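You operate a simulated robot arm through the tools that you are given. There is no shell and no other tool. Be economical: measure what you need, move in short steps, check, and stop when the job is done.

You are at the controls of a simulated robot arm. One attempt, no reset.

Task
Shut the bypass, vent the blue test pot, pump it to 2 bar.
Fine: close the vent before the water plunger is used; set the orange slider to 60.

The check looks at the end state, three seconds after you hand in, the way a careful person would. Anything else that was tipped, shoved, dropped, spilled or broken makes it a failure.

Robot
A 6-joint arm with a two-finger parallel gripper, fixed in place. Base frame: the origin is at the foot of the arm, x ahead of it, y to its left, z up; the work surface is at about z = 0.8. Readings come in m, degrees, newtons and seconds.
With the tool pointing down near the work surface it reaches from about 0.26 to 0.68 m from the base axis. Its first joint turns from -66.0 to 66.0 degrees. Payload 2.9 kg.
The tool frame sits at the grasp point between the pads (the TCP): z along the fingers, y along the line on which they close. The tips reach 0.03 m beyond it. Largest opening 0.11 m; finger width 0.02, thickness 0.01; the body of the gripper, 0.048 by 0.112 m, starts 0.055 m behind the TCP.
Orientation is that of the tool frame in the base frame, as a unit quaternion [w, x, y, z]. With the fingers straight down and closing along the base's y, the tool's x points along the base's -x, its y along +y and its z along -z.

Tools
- The arm moves only by the tool apply_moves. Its argument "moves" is a list of rows, each an object of numbers (a shift or turn left out is 0, a gripper value left out holds the last): "x", "y", "z": the shift along the tool's x, y, z in m; "ax", "ay", "az": the turn, a rotation vector about the tool's x, y, z in degrees. In form: [{"x": .., "y": .., "z": .., "ax": .., "ay": .., "az": ..}, ...]. A call has 1 to 12 rows; each row shifts and turns the commanded pose from where the row before left it, along the tool's axes as they then stand. "fingers" is the gripper command, from -1 (shut) to 1 (fully open), values between in proportion, set as the call begins (left out, the last holds). A row lasts 0.2 s, in which the tool goes at most 0.05 m and 8.6 degrees; a call with a longer step from one row to the next is refused whole, and so is a gripper value outside its range. Where a pose cannot be reached the arm comes as near as it can. A force on the tool above 70 N (or 10 N above the force at the start of the call, whichever is more), or a blocked arm, ends the call early, and 0.2 s more pass. Each finger travels about 0.108 m/s and halts on what it meets, pressing with about 43 N; the grip force reading is that of the motor and also rises with nothing between the fingers. The clock runs only during rows and for 0.2 s after the last one: add rows that do not move to give the fingers time. It gives the time, the measured TCP pose, the force on the tool (base axes), the opening and the grip force at its end, in the units of the frame above (readings bear some noise), with the torque about the TCP (base axes, N m) and any sound that the robot's microphone picked up, and new pictures: "show" is both (left out), scene, wrist or none.
- Cameras (640 x 400 px; columns grow to the right, rows downward): "scene" is fixed at [0.0768, 0.4289, 1.3841]; the picture's right is [-0.78, -0.62, 0.00], its down [-0.33, 0.42, -0.85] and it looks along [0.53, -0.66, -0.53] (base axes); focal length 346 px, centre (320, 200). "wrist" rides on the gripper at [0.072, 0.017, -0.103] in the tool frame; the picture's right is [-0.23, 0.97, 0.00], its down [-0.76, -0.18, -0.62] and it looks along [-0.61, -0.14, 0.78] (tool axes); focal length 222 px, centre (320, 200). There is no depth. A picture from a camera that has moved, and an enlarged one, comes with that camera's place and axes in the base frame and with its lens.
- enlarge(camera, box): a new picture of the part [left, top, right, bottom] of that camera's present view, enlarged. It takes no simulated time.
- close_job(): hands the job in; it is judged then, once.

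Work in short steps. Places have to be worked out from the pictures, the camera data and where the tool is seen: move nearer, look again, correct. Check each grasp and each placing, and mend what went wrong. You have 120 turns and 200 pictures in all, those below and enlarged ones among them. Open the gripper and draw the arm clear of the work before you hand the job in, unless the task says otherwise; then end with one line.

The tools are called after ">>>" as a command line: name --argument value ..., lists and objects as JSON in quotes. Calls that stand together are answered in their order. apply_moves: Moves the arm, as the interface text tells. Its arguments: {"type":"object","properties":{"moves":{"type":"array","items":{"type":"object","properties":{"x":{"type":"number"},"y":{"type":"number"},"z":{"type":"number"},"ax":{"type":"number"},"ay":{"type":"number"},"az":{"type":"number"}}}},"fingers":{"type":"number"},"show":{"type":"string","enum":["both","scene","wrist","none"]}},"required":["moves"]} The other tools are called the same way: enlarge (camera, box) takes an enlarged picture of a part of a camera's view; close_job () hands the job in.

At the start:

```text
time: 0.0
eef_pos: [0.4789, 0.1441, 1.1675]
orientation: [0.0, -0.001, 1.0, 0.001]
wrist_force: [0.3, 1.0, 0.2]
moment: [-0.01, -0.02, 0.01]
finger_gap: 0.1097
grasp_force: 0.1
```

scene: 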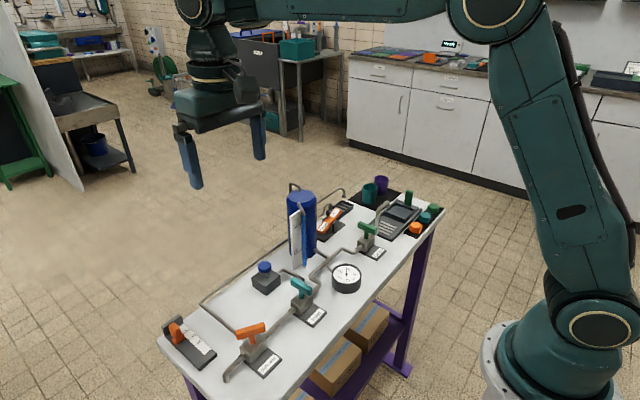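
wrist: 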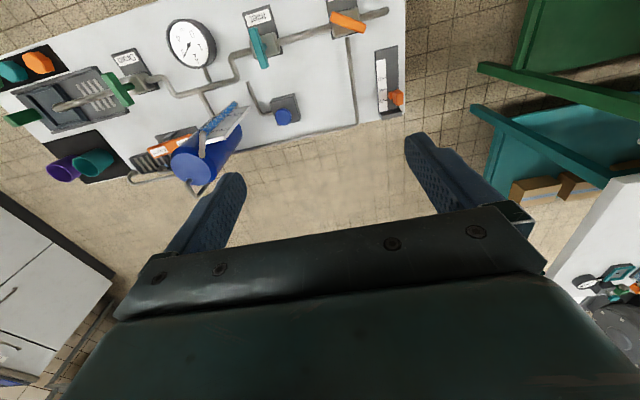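

I start by enlarging the scene to read the labels and work out the layout.

>>> enlarge --camera "scene" --box '[150, 270, 330, 390]'

>>> enlarge --camera "scene" --box '[250, 170, 450, 300]'

>>> enlarge --camera "wrist" --box '[0, 0, 210, 210]'

>>> enlarge --camera "wrist" --box '[200, 0, 410, 140]'

```text
3.33 times, centred on (240, 330) of scene
camera zoom: at [0.0768, 0.4289, 1.3841], right [-0.78, -0.62, 0.0], down [-0.33, 0.42, -0.85], along [0.53, -0.66, -0.53], focal length 1152 px, centre (587, -233)
```

zoom: 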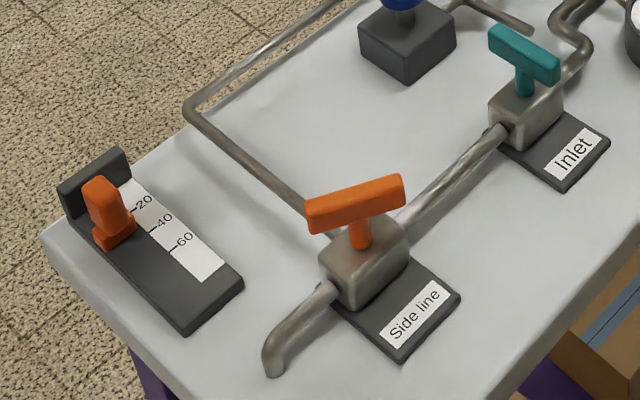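

```text
3.08 times, centred on (350, 235) of scene
camera zoom: at [0.0768, 0.4289, 1.3841], right [-0.78, -0.62, 0.0], down [-0.33, 0.42, -0.85], along [0.53, -0.66, -0.53], focal length 1064 px, centre (228, 92)
```

zoom: 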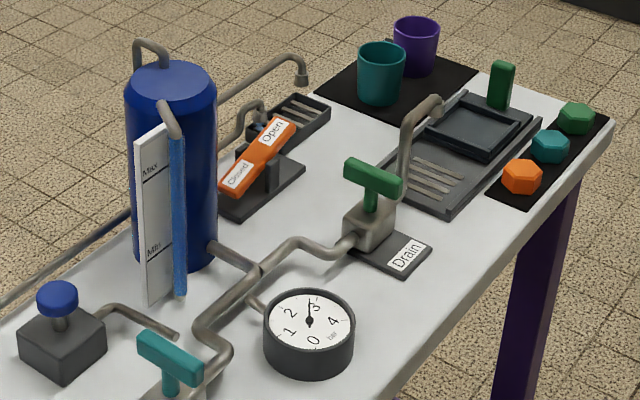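

```text
1.90 times, centred on (105, 105) of wrist
camera zoom: at [0.405, 0.1607, 1.2719], right [0.23, 0.97, 0.0], down [0.76, -0.18, 0.62], along [0.61, -0.14, -0.78], focal length 423 px, centre (730, 381)
```

zoom: 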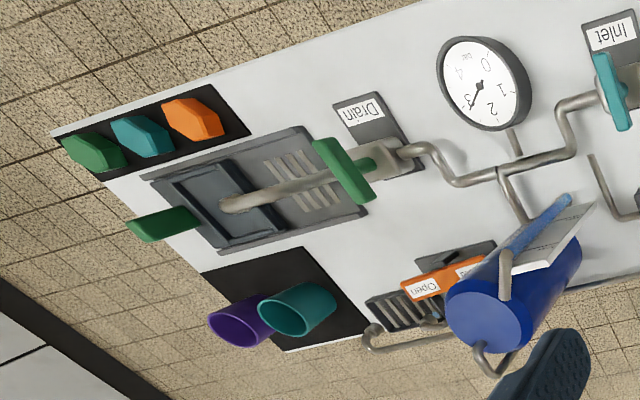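

```text
2.86 times, centred on (305, 70) of wrist
camera zoom: at [0.405, 0.1607, 1.2719], right [0.23, 0.97, 0.0], down [0.76, -0.18, 0.62], along [0.61, -0.14, -0.78], focal length 635 px, centre (363, 571)
```

zoom: 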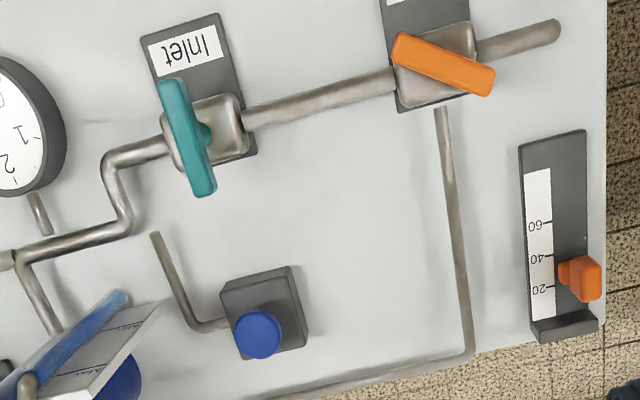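

The layout is clear. Side line is the bypass, with its handle about 30° off the pipe line at roughly (0.416, 0.20, 0.87). The orange rocker is the vent, the blue knob is the plunger, and the slider runs along -x to 60. I move above the bypass handle and turn the fingers to straddle it.

>>> apply_moves --moves '[{"x": 0.016, "y": 0.014, "z": 0.03}, {"x": 0.016, "y": 0.014, "z": 0.03}, {"x": 0.016, "y": 0.014, "z": 0.03}, {"x": 0.015, "y": 0.014, "z": 0.03}, {"az": -7.6}, {"az": -7.6}, {"az": -7.6}, {"az": -7.6}, {"az": -7.6}, {"az": -7.6}, {"az": -7.6}, {"az": -7.6}]' --fingers 0.2

```text
time: 2.6
eef_pos: [0.4162, 0.2012, 1.0479]
orientation: [0.0, -0.507, 0.862, -0.001]
wrist_force: [0.1, -0.1, -0.5]
moment: [0.02, 0.04, -0.01]
finger_gap: 0.0662
grasp_force: 0.1
camera wrist: at [0.3644, 0.1449, 1.1519], right [-0.74, 0.67, 0.0], down [0.53, 0.58, 0.62], along [0.42, 0.46, -0.78], focal length 222 px, centre (320, 200)
```

scene: 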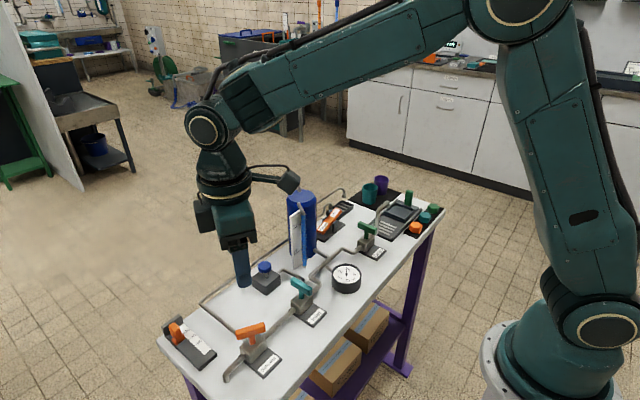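
wrist: 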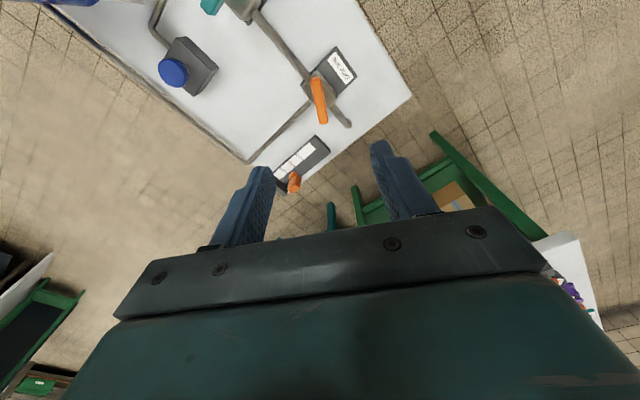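

The handle centre is confirmed at about (0.415, 0.200), and the fingers line up with it. I descend to a little above grasp height and check.

>>> apply_moves --moves '[{"z": 0.04}, {"z": 0.04}, {"z": 0.04}]'

>>> enlarge --camera "scene" --box '[170, 250, 330, 370]'

```text
time: 3.4
eef_pos: [0.4163, 0.1998, 0.9296]
orientation: [0.0, -0.506, 0.862, 0.0]
wrist_force: [0.7, 0.7, -0.4]
moment: [-0.01, 0.02, -0.04]
finger_gap: 0.0658
grasp_force: 0.0
camera wrist: at [0.3658, 0.1446, 1.0339], right [-0.74, 0.67, 0.0], down [0.53, 0.58, 0.62], along [0.42, 0.46, -0.78], focal length 222 px, centre (320, 200)
```

scene: 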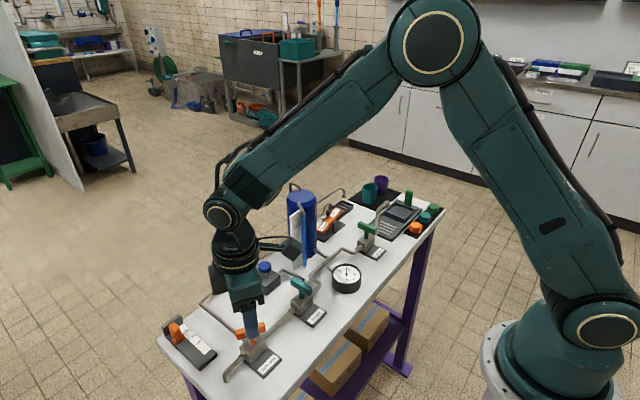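
wrist: 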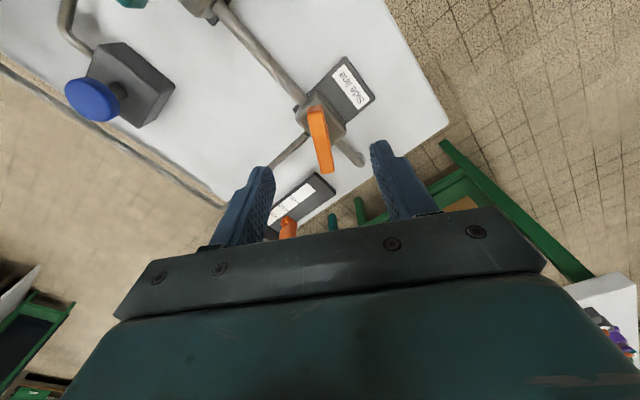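

```text
3.33 times, centred on (250, 310) of scene
camera zoom: at [0.0768, 0.429, 1.3841], right [-0.78, -0.62, 0.0], down [-0.33, 0.42, -0.85], along [0.53, -0.66, -0.53], focal length 1152 px, centre (553, -167)
```

zoom: 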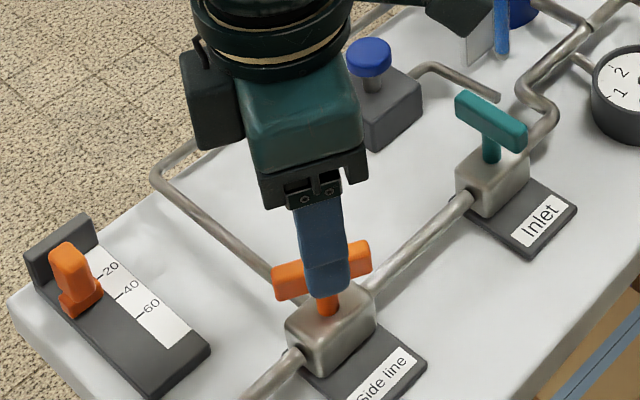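

The fingers straddle the handle. I lower to TCP z≈0.886 and close.

>>> apply_moves --moves '[{"z": 0.022}, {"z": 0.021}]' --fingers 0.2 --show "none"

>>> apply_moves --moves '[{}, {}, {}]' --fingers -1

```text
time: 4.0
eef_pos: [0.4147, 0.2008, 0.8842]
orientation: [0.0, -0.506, 0.862, 0.0]
wrist_force: [1.3, -0.4, -0.4]
moment: [0.01, -0.03, 0.0]
finger_gap: 0.0661
grasp_force: 0.1
```

```text
time: 4.8
eef_pos: [0.4154, 0.1999, 0.8845]
orientation: [0.0, -0.506, 0.862, 0.0]
wrist_force: [5.2, -1.5, -7.7]
moment: [0.24, -0.32, 0.02]
finger_gap: 0.0116
grasp_force: 45.3
camera wrist: at [0.364, 0.145, 0.9889], right [-0.74, 0.67, 0.0], down [0.53, 0.58, 0.62], along [0.42, 0.46, -0.78], focal length 222 px, centre (320, 200)
```

scene: 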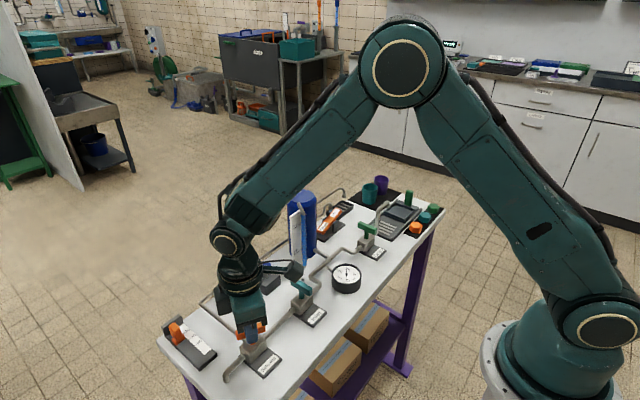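
wrist: 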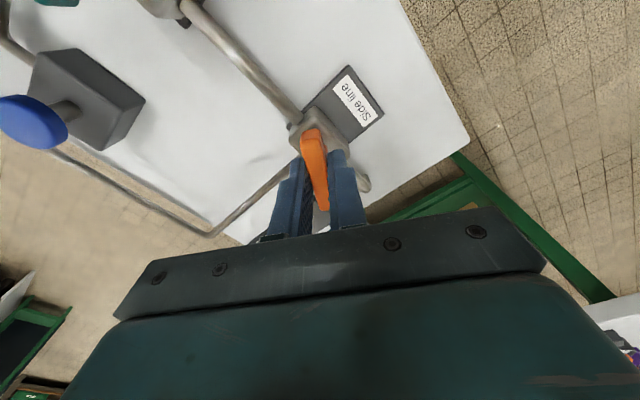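

Gripped, with a gap of 0.0116. I turn it clockwise seen from above (az +), about 30° first, and watch the torque.

>>> apply_moves --moves '[{"az": 6}, {"az": 6}, {"az": 6}, {"az": 6}, {"az": 6}]' --show "none"

```text
time: 6.0
eef_pos: [0.4153, 0.2011, 0.8853]
orientation: [0.0, -0.264, 0.965, 0.0]
wrist_force: [16.3, 1.1, -16.5]
moment: [-0.34, 0.41, 0.0]
finger_gap: 0.0117
grasp_force: 44.9
```

It turns with low torque. I continue the remaining ~30°.

>>> apply_moves --moves '[{"az": 6}, {"az": 6}, {"az": 6}, {"az": 6}, {"az": 4}]'

>>> enlarge --camera "scene" --box '[170, 250, 330, 370]'

```text
time: 7.2
eef_pos: [0.4153, 0.1991, 0.8829]
orientation: [-0.001, -0.023, 1.0, 0.0]
wrist_force: [1.9, 0.5, -17.3]
moment: [0.08, -1.34, -0.02]
finger_gap: 0.0117
grasp_force: 44.5
camera wrist: at [0.3415, 0.213, 0.9891], right [0.18, 0.98, 0.0], down [0.77, -0.14, 0.62], along [0.61, -0.11, -0.78], focal length 222 px, centre (320, 200)
```

scene: 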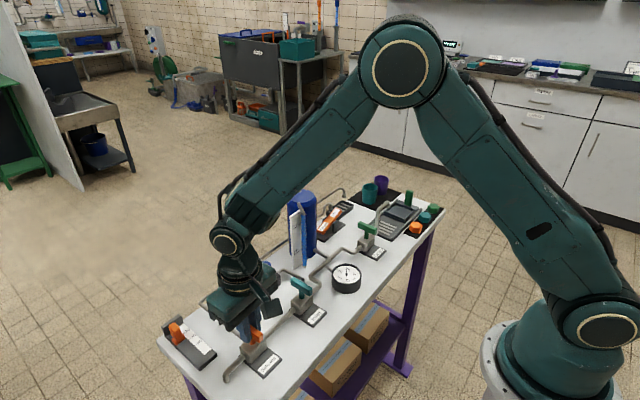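
wrist: 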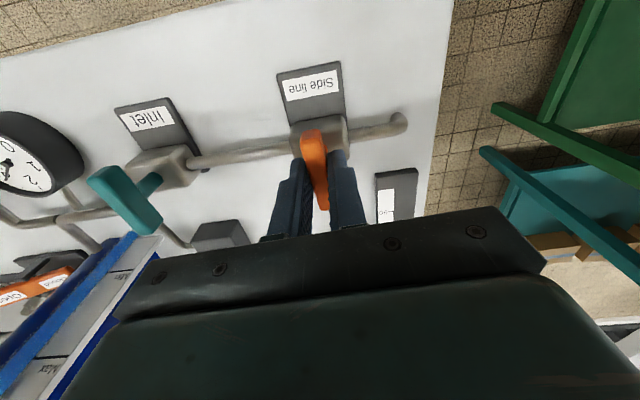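

```text
3.33 times, centred on (250, 310) of scene
camera zoom: at [0.0771, 0.429, 1.3841], right [-0.78, -0.62, 0.0], down [-0.33, 0.42, -0.85], along [0.53, -0.66, -0.53], focal length 1152 px, centre (553, -167)
```

zoom: 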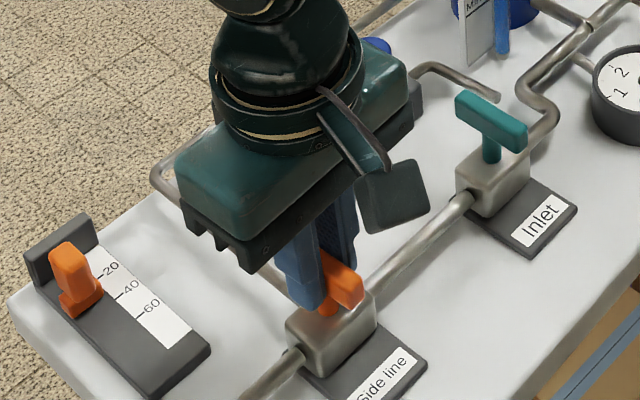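

About 3° short. I turn a bit more, looking for a hard stop.

>>> apply_moves --moves '[{"az": 3}, {"az": 2}, {}]' --show "none"

```text
time: 8.0
eef_pos: [0.4162, 0.1996, 0.8843]
orientation: [-0.002, 0.018, 1.0, -0.001]
wrist_force: [-2.7, -5.2, -1.9]
moment: [-0.09, 0.81, 1.07]
finger_gap: 0.012
grasp_force: 45.5
```

The 1.07 N m torque shows the valve is at its stop, so it is fully closed. I release and lift.

>>> apply_moves --moves '[{"az": -2}, {}, {}]' --fingers -0.3 --show "none"

>>> apply_moves --moves '[{"z": -0.04}, {"z": -0.04}, {"z": -0.04}, {"z": -0.03}]'

>>> enlarge --camera "scene" --box '[150, 270, 330, 390]'

>>> enlarge --camera "scene" --box '[280, 180, 400, 300]'

```text
time: 8.8
eef_pos: [0.4152, 0.1992, 0.8847]
orientation: [0.0, 0.001, 1.0, 0.001]
wrist_force: [0.0, 0.4, -1.2]
moment: [0.0, 0.0, 0.03]
finger_gap: 0.0385
grasp_force: 0.0
```

```text
time: 9.8
eef_pos: [0.4162, 0.1953, 1.0341]
orientation: [-0.001, 0.002, 1.0, 0.001]
wrist_force: [0.1, 0.2, -0.1]
moment: [-0.01, -0.02, -0.02]
finger_gap: 0.0383
grasp_force: 0.1
camera wrist: at [0.3427, 0.2128, 1.1385], right [0.23, 0.97, 0.0], down [0.76, -0.18, 0.62], along [0.61, -0.14, -0.78], focal length 222 px, centre (320, 200)
```

scene: 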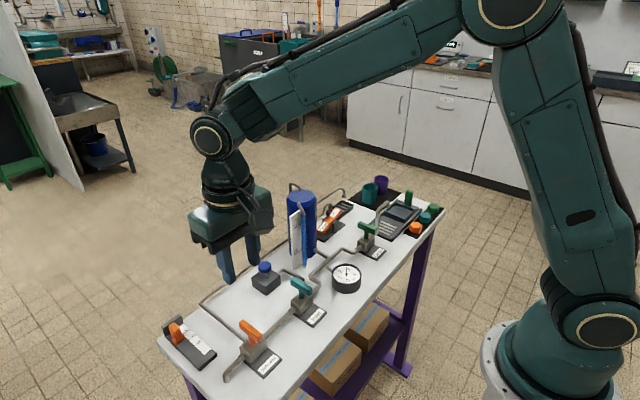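
wrist: 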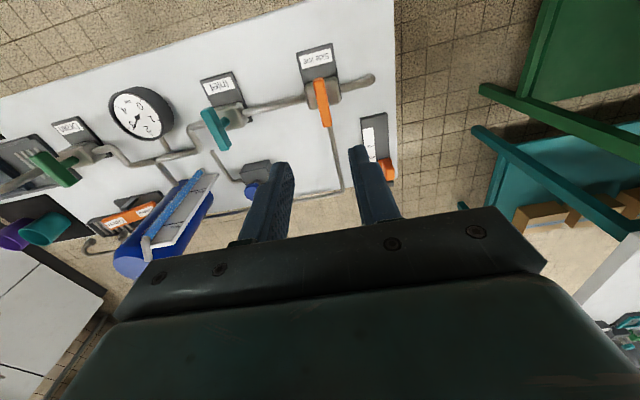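

```text
3.33 times, centred on (240, 330) of scene
camera zoom: at [0.0768, 0.4289, 1.3841], right [-0.78, -0.62, 0.0], down [-0.33, 0.42, -0.85], along [0.53, -0.66, -0.53], focal length 1152 px, centre (587, -233)
```

zoom: 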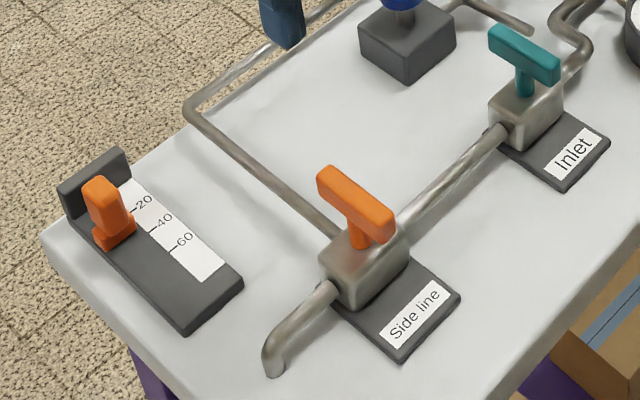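

```text
3.33 times, centred on (340, 240) of scene
camera zoom: at [0.0768, 0.4289, 1.3841], right [-0.78, -0.62, 0.0], down [-0.33, 0.42, -0.85], along [0.53, -0.66, -0.53], focal length 1152 px, centre (253, 67)
```

zoom: 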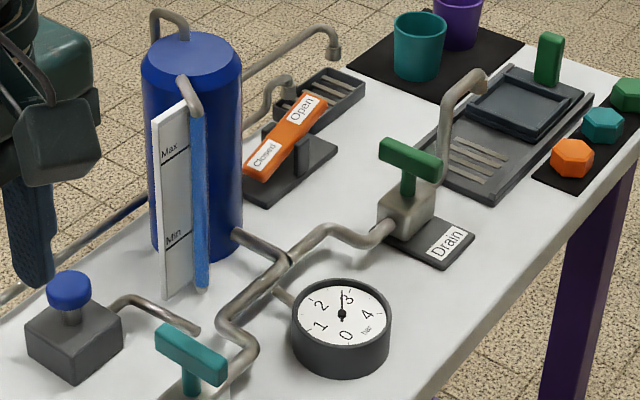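

The bypass handle now matches the closed Inlet handle. The gauge shows about 2.9 bar and the rocker's Closed end is down. Next is the slider, with its knob near (0.535, 0.275), so I move above it and look.

>>> apply_moves --moves '[{"x": -0.03, "y": 0.02, "z": 0.015}, {"x": -0.03, "y": 0.02, "z": 0.015}, {"x": -0.03, "y": 0.02, "z": 0.015}, {"x": -0.029, "y": 0.02, "z": 0.025}, {}]' --fingers 0.1

>>> enlarge --camera "wrist" --box '[240, 60, 400, 220]'

>>> enlarge --camera "scene" --box '[140, 290, 240, 380]'

```text
time: 11.0
eef_pos: [0.5338, 0.2797, 0.9625]
orientation: [0.001, 0.001, 1.0, 0.0]
wrist_force: [-0.2, -0.1, -0.3]
moment: [-0.01, -0.02, -0.01]
finger_gap: 0.0604
grasp_force: 0.1
camera wrist: at [0.4613, 0.2962, 1.0679], right [0.23, 0.97, 0.0], down [0.76, -0.18, 0.62], along [0.61, -0.14, -0.78], focal length 222 px, centre (320, 200)
```

scene: 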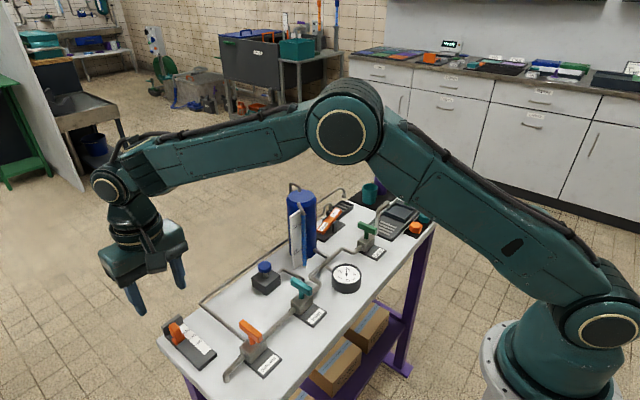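
wrist: 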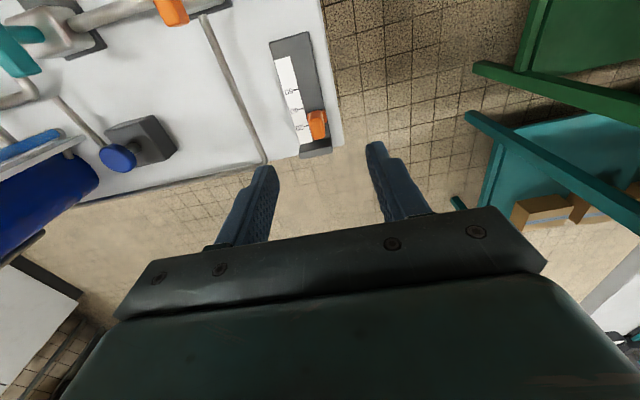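

```text
2.50 times, centred on (320, 140) of wrist
camera zoom: at [0.4613, 0.2962, 1.0679], right [0.23, 0.97, 0.0], down [0.76, -0.18, 0.62], along [0.61, -0.14, -0.78], focal length 555 px, centre (320, 350)
```

zoom: 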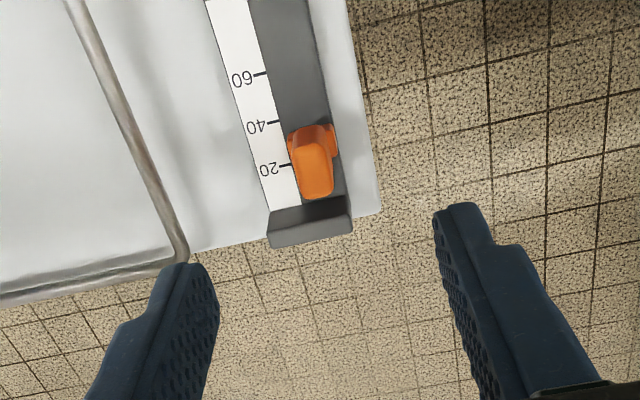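

```text
4.44 times, centred on (190, 335) of scene
camera zoom: at [0.0768, 0.429, 1.3841], right [-0.78, -0.62, 0.0], down [-0.33, 0.42, -0.85], along [0.53, -0.66, -0.53], focal length 1537 px, centre (898, -400)
```

zoom: 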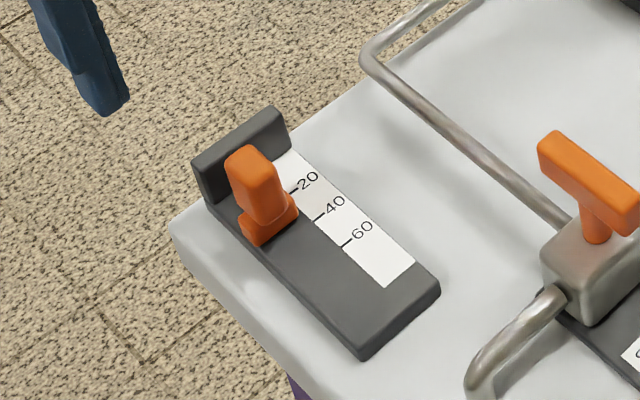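

I zoom further on the slider to pin down the knob's index.

>>> enlarge --camera "wrist" --box '[290, 70, 350, 160]'

>>> enlarge --camera "scene" --box '[165, 310, 225, 355]'

```text
4.44 times, centred on (320, 115) of wrist
camera zoom: at [0.4613, 0.2962, 1.0679], right [0.23, 0.97, 0.0], down [0.76, -0.18, 0.62], along [0.61, -0.14, -0.78], focal length 987 px, centre (320, 578)
```

zoom: 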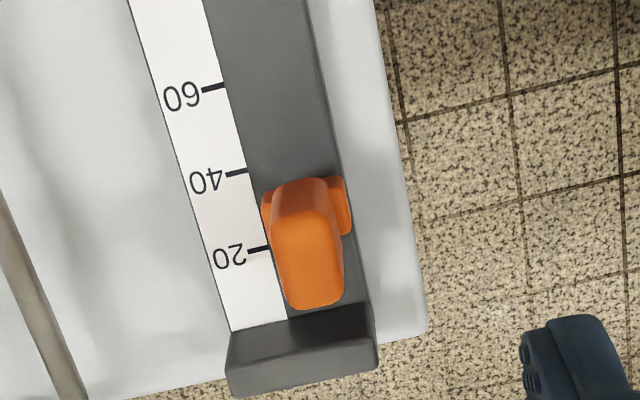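

```text
8.89 times, centred on (195, 332) of scene
camera zoom: at [0.0768, 0.429, 1.3841], right [-0.78, -0.62, 0.0], down [-0.33, 0.42, -0.85], along [0.53, -0.66, -0.53], focal length 3073 px, centre (1431, -978)
```

zoom: 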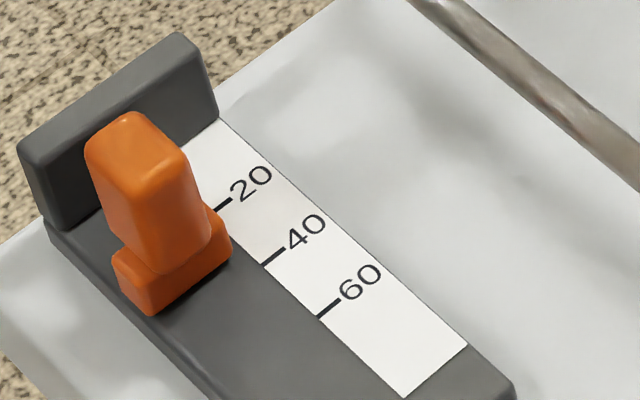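

Knob at about (0.539, 0.277), carriage reading ~28, and 1 unit = 1 mm along -x. I descend around the knob and grip lightly.

>>> apply_moves --moves '[{"x": -0.005, "y": -0.003, "z": 0.032}, {"z": 0.032}, {"z": 0.029}, {}]'

>>> enlarge --camera "scene" --box '[140, 290, 240, 380]'

```text
time: 12.0
eef_pos: [0.5406, 0.2782, 0.8701]
orientation: [0.0, 0.001, 1.0, 0.0]
wrist_force: [-0.4, -0.9, 0.2]
moment: [0.0, 0.0, -0.02]
finger_gap: 0.0608
grasp_force: 0.1
camera wrist: at [0.4671, 0.2944, 0.9751], right [0.23, 0.97, 0.0], down [0.76, -0.18, 0.62], along [0.61, -0.14, -0.78], focal length 222 px, centre (320, 200)
```

scene: 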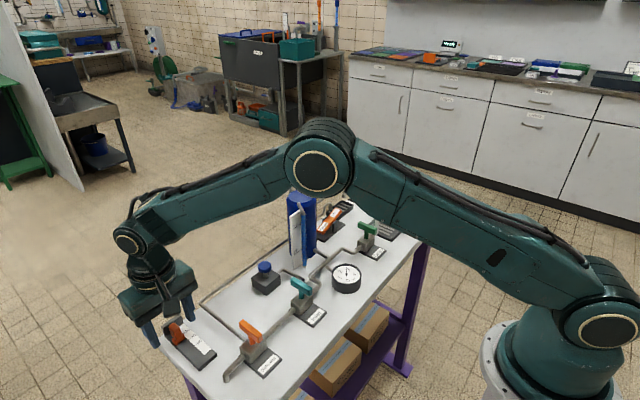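
wrist: 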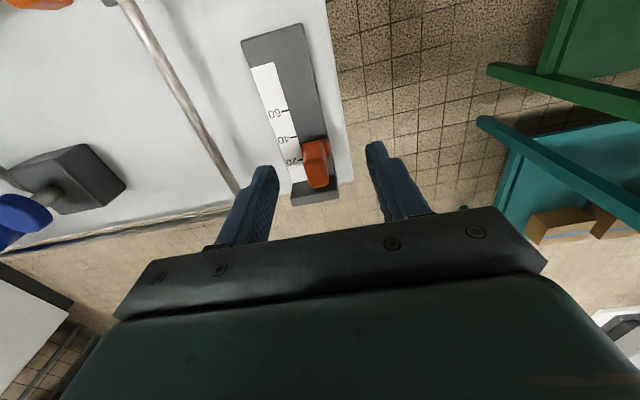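

```text
4.44 times, centred on (190, 335) of scene
camera zoom: at [0.0768, 0.4289, 1.3841], right [-0.78, -0.62, 0.0], down [-0.33, 0.42, -0.85], along [0.53, -0.66, -0.53], focal length 1537 px, centre (898, -400)
```

zoom: 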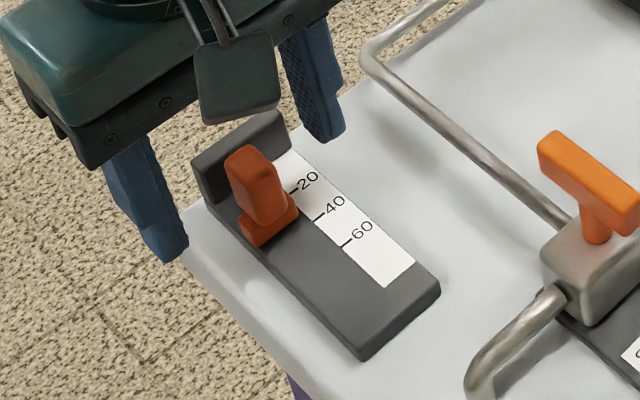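

The knob is between the fingers, perhaps a few mm toward -x. I nudge and close.

>>> apply_moves --moves '[{"x": 0.004}, {}, {}, {}]' --fingers -1

>>> enlarge --camera "scene" --box '[140, 290, 240, 380]'

```text
time: 13.0
eef_pos: [0.5367, 0.2755, 0.8707]
orientation: [-0.001, 0.004, 1.0, -0.002]
wrist_force: [-0.9, -23.6, 2.7]
moment: [-0.56, -0.4, 0.21]
finger_gap: 0.0133
grasp_force: 45.0
camera wrist: at [0.463, 0.2923, 0.9757], right [0.23, 0.97, 0.0], down [0.76, -0.18, 0.62], along [0.6, -0.15, -0.78], focal length 222 px, centre (320, 200)
```

scene: 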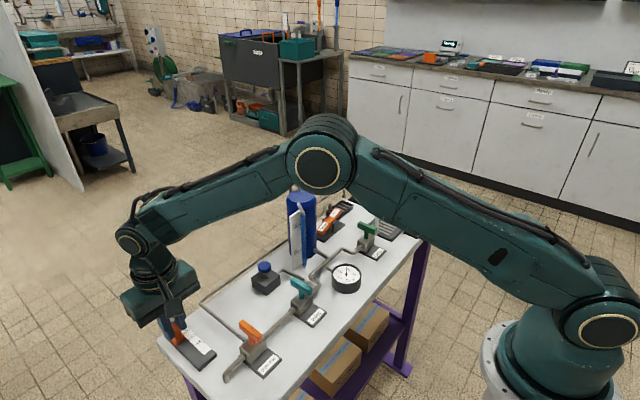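
wrist: 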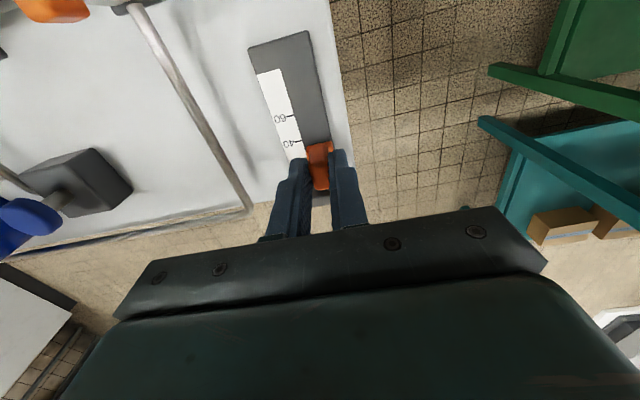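

```text
4.44 times, centred on (190, 335) of scene
camera zoom: at [0.0768, 0.4283, 1.3843], right [-0.78, -0.62, 0.0], down [-0.33, 0.42, -0.84], along [0.53, -0.66, -0.53], focal length 1537 px, centre (898, -400)
```

zoom: 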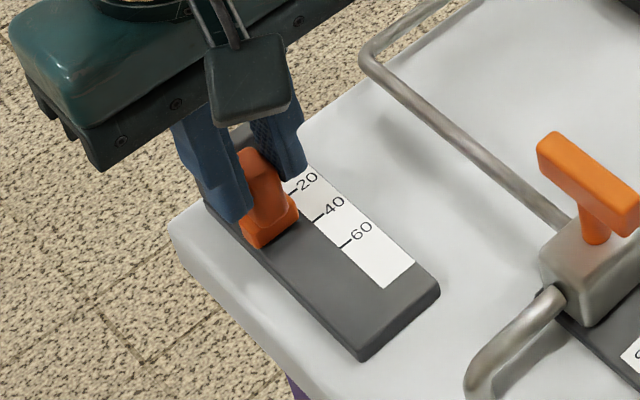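

Gripped, but with a sideways preload from a small y offset. I relieve that by 2 mm and slide -x by 28 mm.

>>> apply_moves --moves '[{"y": -0.002}, {"x": 0.01}, {"x": 0.01}, {"x": 0.008}, {}]'

>>> enlarge --camera "scene" --box '[165, 310, 225, 355]'

```text
time: 14.2
eef_pos: [0.5059, 0.2747, 0.8715]
orientation: [-0.001, 0.001, 1.0, 0.001]
wrist_force: [-0.3, -1.9, -8.5]
moment: [-0.06, 0.63, 0.09]
finger_gap: 0.0131
grasp_force: 45.0
camera wrist: at [0.4328, 0.2914, 0.9757], right [0.23, 0.97, 0.0], down [0.76, -0.18, 0.62], along [0.61, -0.14, -0.78], focal length 222 px, centre (320, 200)
```

scene: 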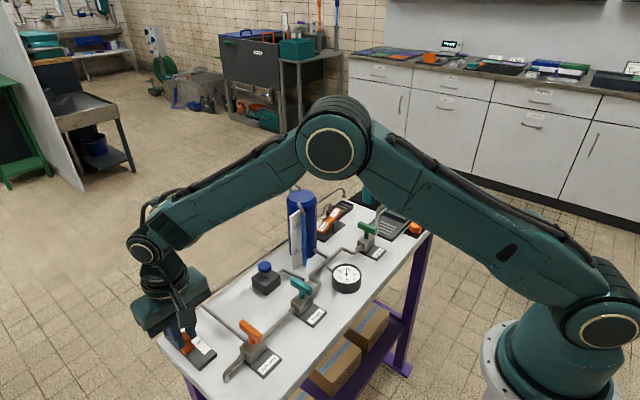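
wrist: 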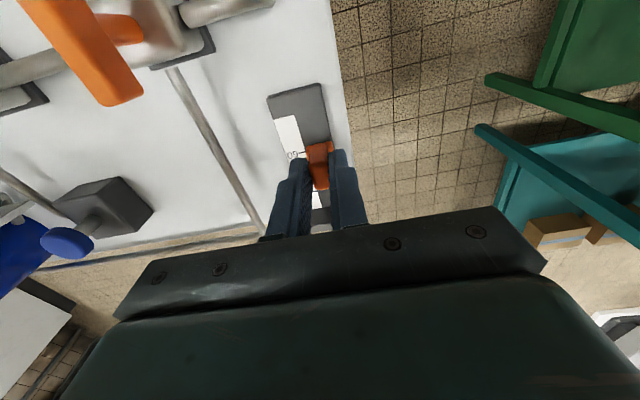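

```text
8.89 times, centred on (195, 332) of scene
camera zoom: at [0.0769, 0.429, 1.3841], right [-0.78, -0.62, 0.0], down [-0.33, 0.42, -0.85], along [0.53, -0.66, -0.53], focal length 3073 px, centre (1431, -978)
```

zoom: 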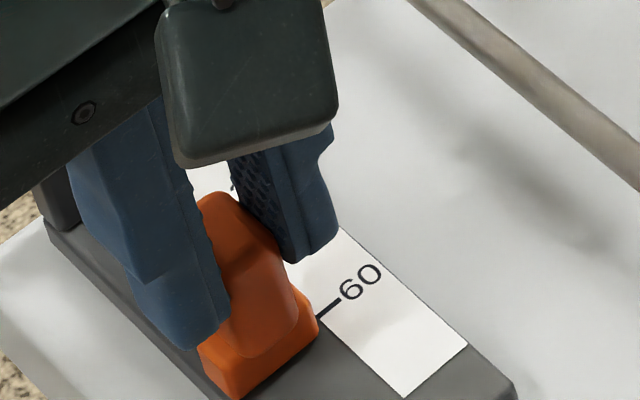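

It slid about 31 mm and now reads ~57–58. I move 2 mm more, then release and lift to read it properly.

>>> apply_moves --moves '[{"x": 0.002}, {}]' --show "none"

>>> apply_moves --moves '[{}, {}, {}]' --fingers -0.3 --show "none"

>>> apply_moves --moves '[{"z": -0.04}, {"z": -0.04}, {"z": -0.02}, {"x": -0.03}]'

>>> enlarge --camera "scene" --box '[165, 310, 225, 355]'

>>> enlarge --camera "wrist" --box '[270, 50, 350, 170]'

```text
time: 14.8
eef_pos: [0.5044, 0.2746, 0.871]
orientation: [0.0, 0.001, 1.0, -0.001]
wrist_force: [-0.1, 1.4, -7.3]
moment: [0.03, 0.49, 0.12]
finger_gap: 0.0131
grasp_force: 45.2
```

```text
time: 15.6
eef_pos: [0.5056, 0.275, 0.8708]
orientation: [-0.001, 0.002, 1.0, 0.0]
wrist_force: [-0.4, -1.0, -0.1]
moment: [0.0, -0.01, 0.0]
finger_gap: 0.0387
grasp_force: 0.0
```

```text
time: 16.6
eef_pos: [0.5346, 0.2757, 0.9721]
orientation: [0.0, 0.001, 1.0, 0.0]
wrist_force: [0.7, 0.2, 0.0]
moment: [0.03, -0.01, -0.01]
finger_gap: 0.0386
grasp_force: 0.0
camera wrist: at [0.4621, 0.292, 1.0769], right [0.23, 0.97, 0.0], down [0.76, -0.18, 0.62], along [0.61, -0.14, -0.78], focal length 222 px, centre (320, 200)
```

scene: 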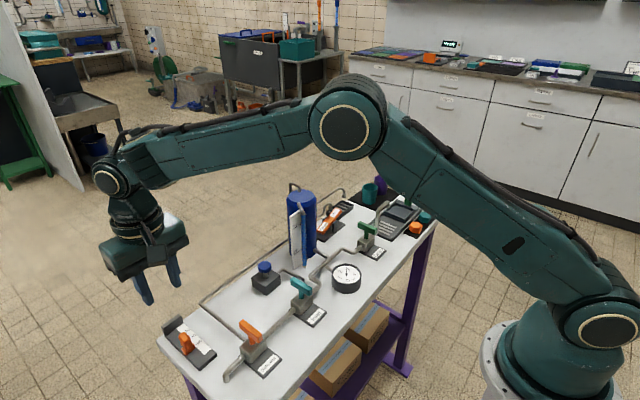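
wrist: 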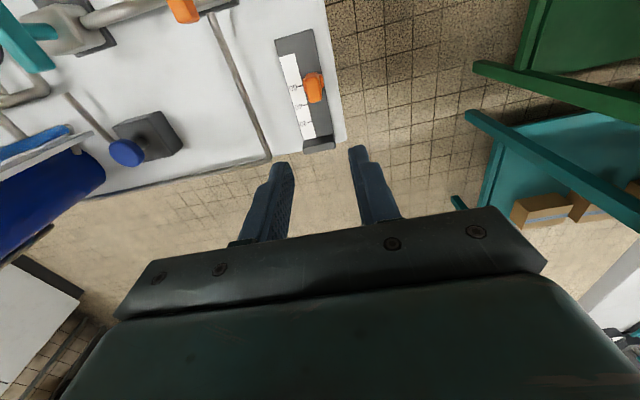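

```text
8.89 times, centred on (195, 332) of scene
camera zoom: at [0.0768, 0.4289, 1.3841], right [-0.78, -0.62, 0.0], down [-0.33, 0.42, -0.85], along [0.53, -0.66, -0.53], focal length 3073 px, centre (1431, -978)
```

zoom: 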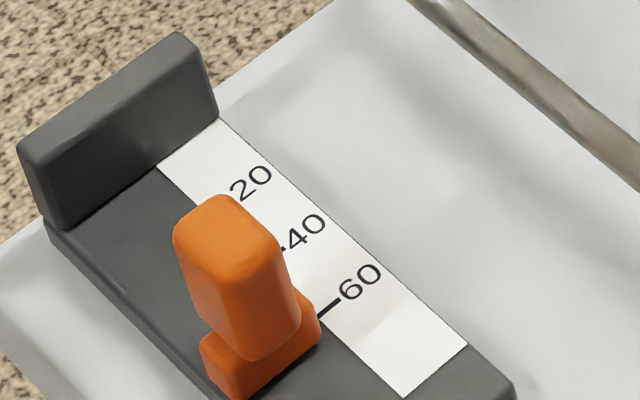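

```text
3.33 times, centred on (310, 110) of wrist
camera zoom: at [0.4621, 0.292, 1.0769], right [0.23, 0.97, 0.0], down [0.76, -0.18, 0.62], along [0.61, -0.14, -0.78], focal length 740 px, centre (353, 500)
```

zoom: 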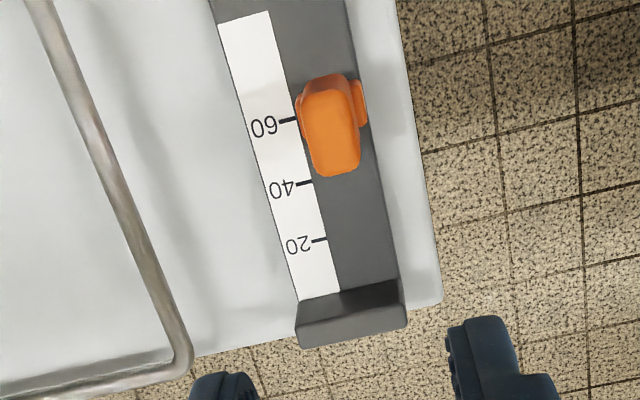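

The two estimates disagree slightly (58 vs 61), so I position the wrist camera straight above the carriage for a parallax-free look.

>>> apply_moves --moves '[{"x": -0.025, "y": -0.01, "z": 0.02}, {"x": -0.024, "y": -0.012, "z": 0.02}, {}, {}]' --show "wrist"

>>> enlarge --camera "wrist" --box '[270, 0, 370, 70]'

```text
time: 17.6
eef_pos: [0.5859, 0.2539, 0.9325]
orientation: [0.0, 0.002, 1.0, 0.0]
wrist_force: [0.3, -0.7, -0.5]
moment: [0.01, 0.01, 0.0]
finger_gap: 0.0383
grasp_force: 0.1
camera wrist: at [0.5125, 0.2705, 1.0371], right [0.23, 0.97, 0.0], down [0.76, -0.18, 0.62], along [0.61, -0.14, -0.78], focal length 222 px, centre (320, 200)
```

wrist: 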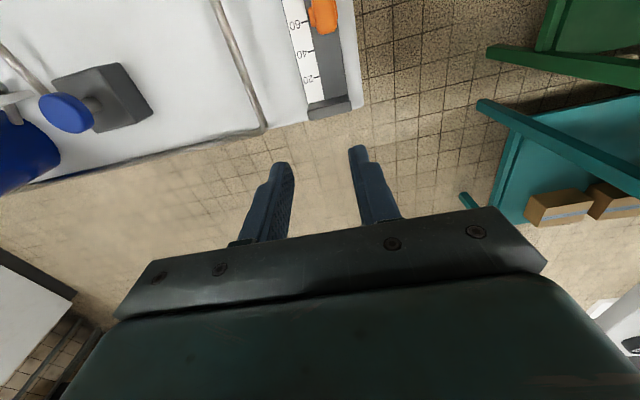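

```text
5.71 times, centred on (320, 35) of wrist
camera zoom: at [0.5125, 0.2705, 1.0371], right [0.23, 0.97, 0.0], down [0.76, -0.18, 0.62], along [0.61, -0.14, -0.78], focal length 1269 px, centre (320, 1143)
```

zoom: 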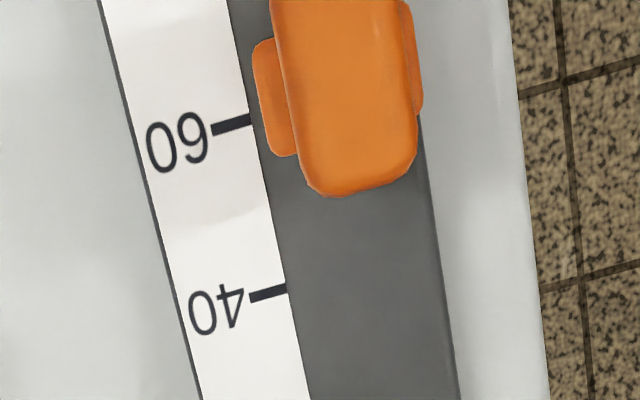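

The overhead view suggests ~61. I take one more close scene crop to reconcile.

>>> enlarge --camera "scene" --box '[180, 325, 210, 360]'

```text
11.43 times, centred on (195, 342) of scene
camera zoom: at [0.0768, 0.4289, 1.3841], right [-0.78, -0.62, 0.0], down [-0.33, 0.42, -0.85], along [0.53, -0.66, -0.53], focal length 3952 px, centre (1749, -1429)
```

zoom: 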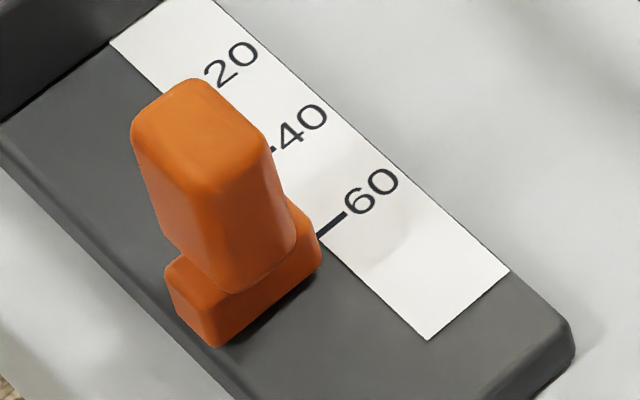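

Combined, the slider reads about 60, within ~1, so I leave it. Next is the vent. I raise well above the tank and travel over the rocker side for a look.

>>> apply_moves --moves '[{"z": -0.045}, {"z": -0.045}, {"z": -0.045}, {"z": -0.045}, {"z": -0.04, "x": 0.02}, {"x": 0.01, "y": -0.047}, {"x": 0.01, "y": -0.047}, {"x": 0.01, "y": -0.047}, {"x": 0.01, "y": -0.047}, {"x": 0.01, "y": -0.047}, {"x": 0.01, "y": -0.047}, {"x": 0.01, "y": -0.047}]' --show "none" --fingers -1

>>> apply_moves --moves '[{"y": -0.045}, {"y": -0.045}, {"az": -8.2}, {"az": -8.2}, {"az": -8.2}, {"az": -8.2}, {"az": -8.2}, {"az": -8.2}, {"az": -8.2}, {"az": -8.2}, {"az": -8.2}, {"az": -8.2}]'

```text
time: 20.2
eef_pos: [0.6122, -0.0382, 1.1631]
orientation: [0.008, 0.009, 1.0, 0.001]
wrist_force: [7.3, -4.9, -10.2]
moment: [0.53, 0.04, 0.33]
finger_gap: 0.0
grasp_force: 37.7
out of reach, approached as far as the arm can: row 4, 6, 7, 8, 9, 10, 11, 12
stopped in row 12: the force on the tool passed its limit at 91 N (the readings are from after the stop); the commanded pose is now the measured one
```

```text
time: 22.8
eef_pos: [0.6006, -0.128, 1.159]
orientation: [0.006, -0.649, 0.761, -0.004]
wrist_force: [-0.5, -0.2, -0.1]
moment: [0.0, 0.0, -0.04]
finger_gap: 0.0
grasp_force: 38.2
out of reach, approached as far as the arm can: row 1, 2
camera wrist: at [0.5705, -0.1972, 1.2633], right [-0.93, 0.38, -0.01], down [0.29, 0.72, 0.63], along [0.25, 0.58, -0.78], focal length 222 px, centre (320, 200)
```

scene: 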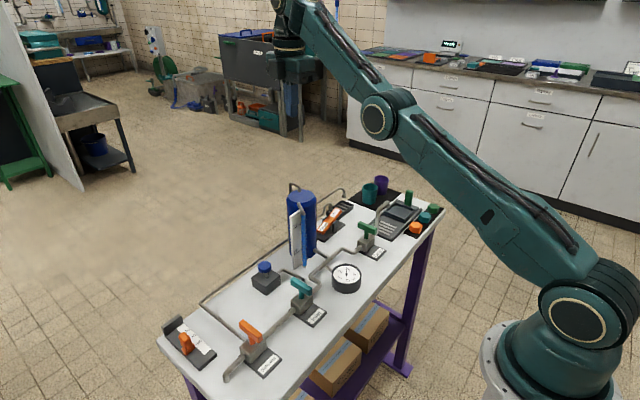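
wrist: 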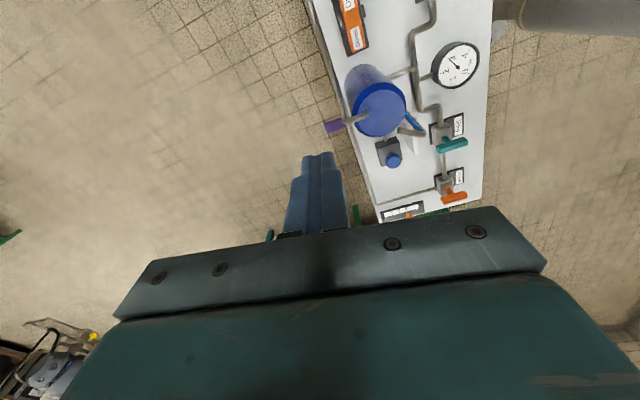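

No harm is visible; that was the reach limit at height. I finish the turn and draw back to x≈0.53, y≈-0.20 for a look at the rocker.

>>> apply_moves --moves '[{"az": -8.2}, {"y": 0.035, "x": 0.02}, {"y": 0.035, "x": 0.04}, {}]'

>>> enlarge --camera "wrist" --box '[260, 20, 460, 160]'

>>> enlarge --camera "scene" --box '[300, 190, 370, 250]'

```text
refused: row 3 steps farther than a row can; nothing moved
```

```text
2.86 times, centred on (360, 90) of wrist
camera zoom: at [0.5705, -0.1972, 1.2633], right [-0.93, 0.38, -0.01], down [0.29, 0.72, 0.63], along [0.25, 0.58, -0.78], focal length 635 px, centre (206, 514)
```

zoom: 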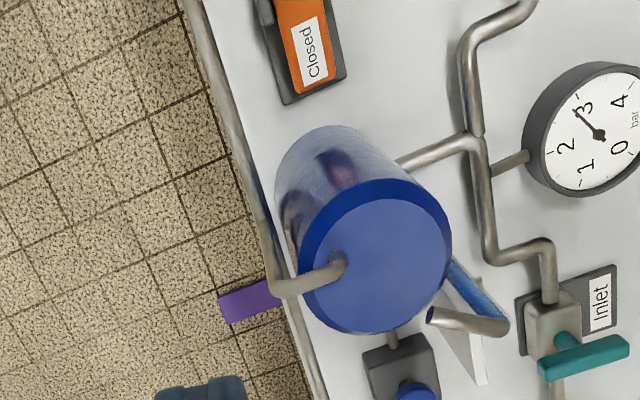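

```text
6.67 times, centred on (335, 220) of scene
camera zoom: at [0.0768, 0.4289, 1.3841], right [-0.78, -0.62, 0.0], down [-0.33, 0.42, -0.85], along [0.53, -0.66, -0.53], focal length 2305 px, centre (220, 67)
```

zoom: 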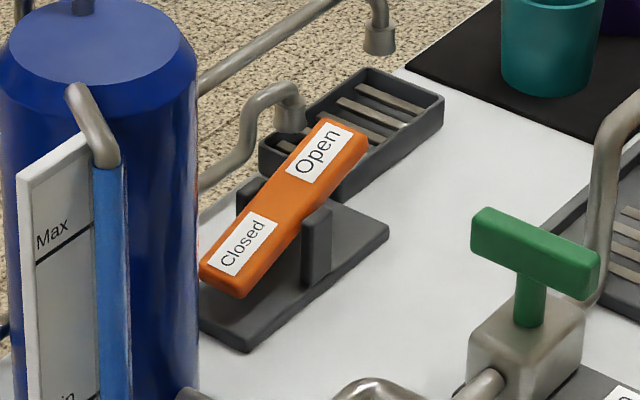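

I re-issue this in smaller steps: finish the turn, then draw back toward (0.53, -0.20).

>>> apply_moves --moves '[{"az": -8.2}, {"y": 0.035, "x": 0.02}, {"y": 0.035, "x": 0.03}, {"x": 0.03, "z": 0.02}, {}]'

>>> enlarge --camera "wrist" --box '[240, 0, 440, 150]'

```text
time: 24.0
eef_pos: [0.5285, -0.2093, 1.1355]
orientation: [0.005, -0.701, 0.713, -0.005]
wrist_force: [-0.1, 0.2, -0.2]
moment: [0.02, -0.02, -0.01]
finger_gap: 0.0
grasp_force: 38.2
camera wrist: at [0.5077, -0.2806, 1.2395], right [-0.97, 0.24, -0.01], down [0.18, 0.76, 0.63], along [0.16, 0.6, -0.78], focal length 222 px, centre (320, 200)
```

scene: 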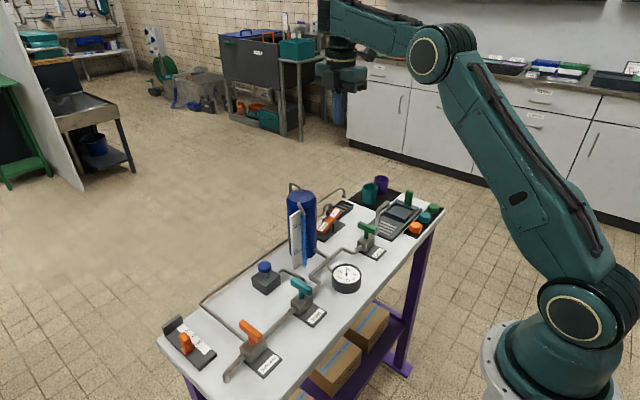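
wrist: 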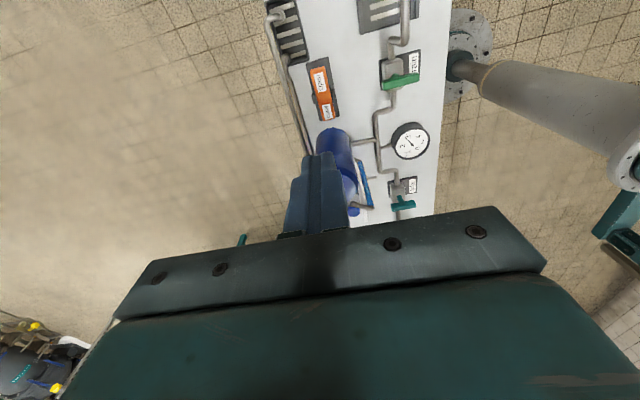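

```text
2.67 times, centred on (340, 75) of wrist
camera zoom: at [0.5077, -0.2806, 1.2395], right [-0.97, 0.24, -0.01], down [0.18, 0.76, 0.63], along [0.16, 0.6, -0.78], focal length 592 px, centre (267, 533)
```

zoom: 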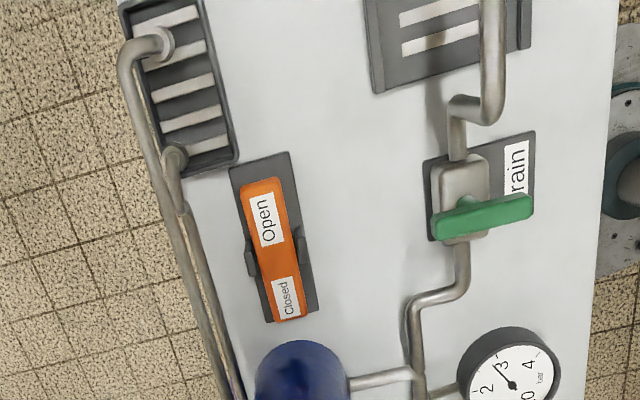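

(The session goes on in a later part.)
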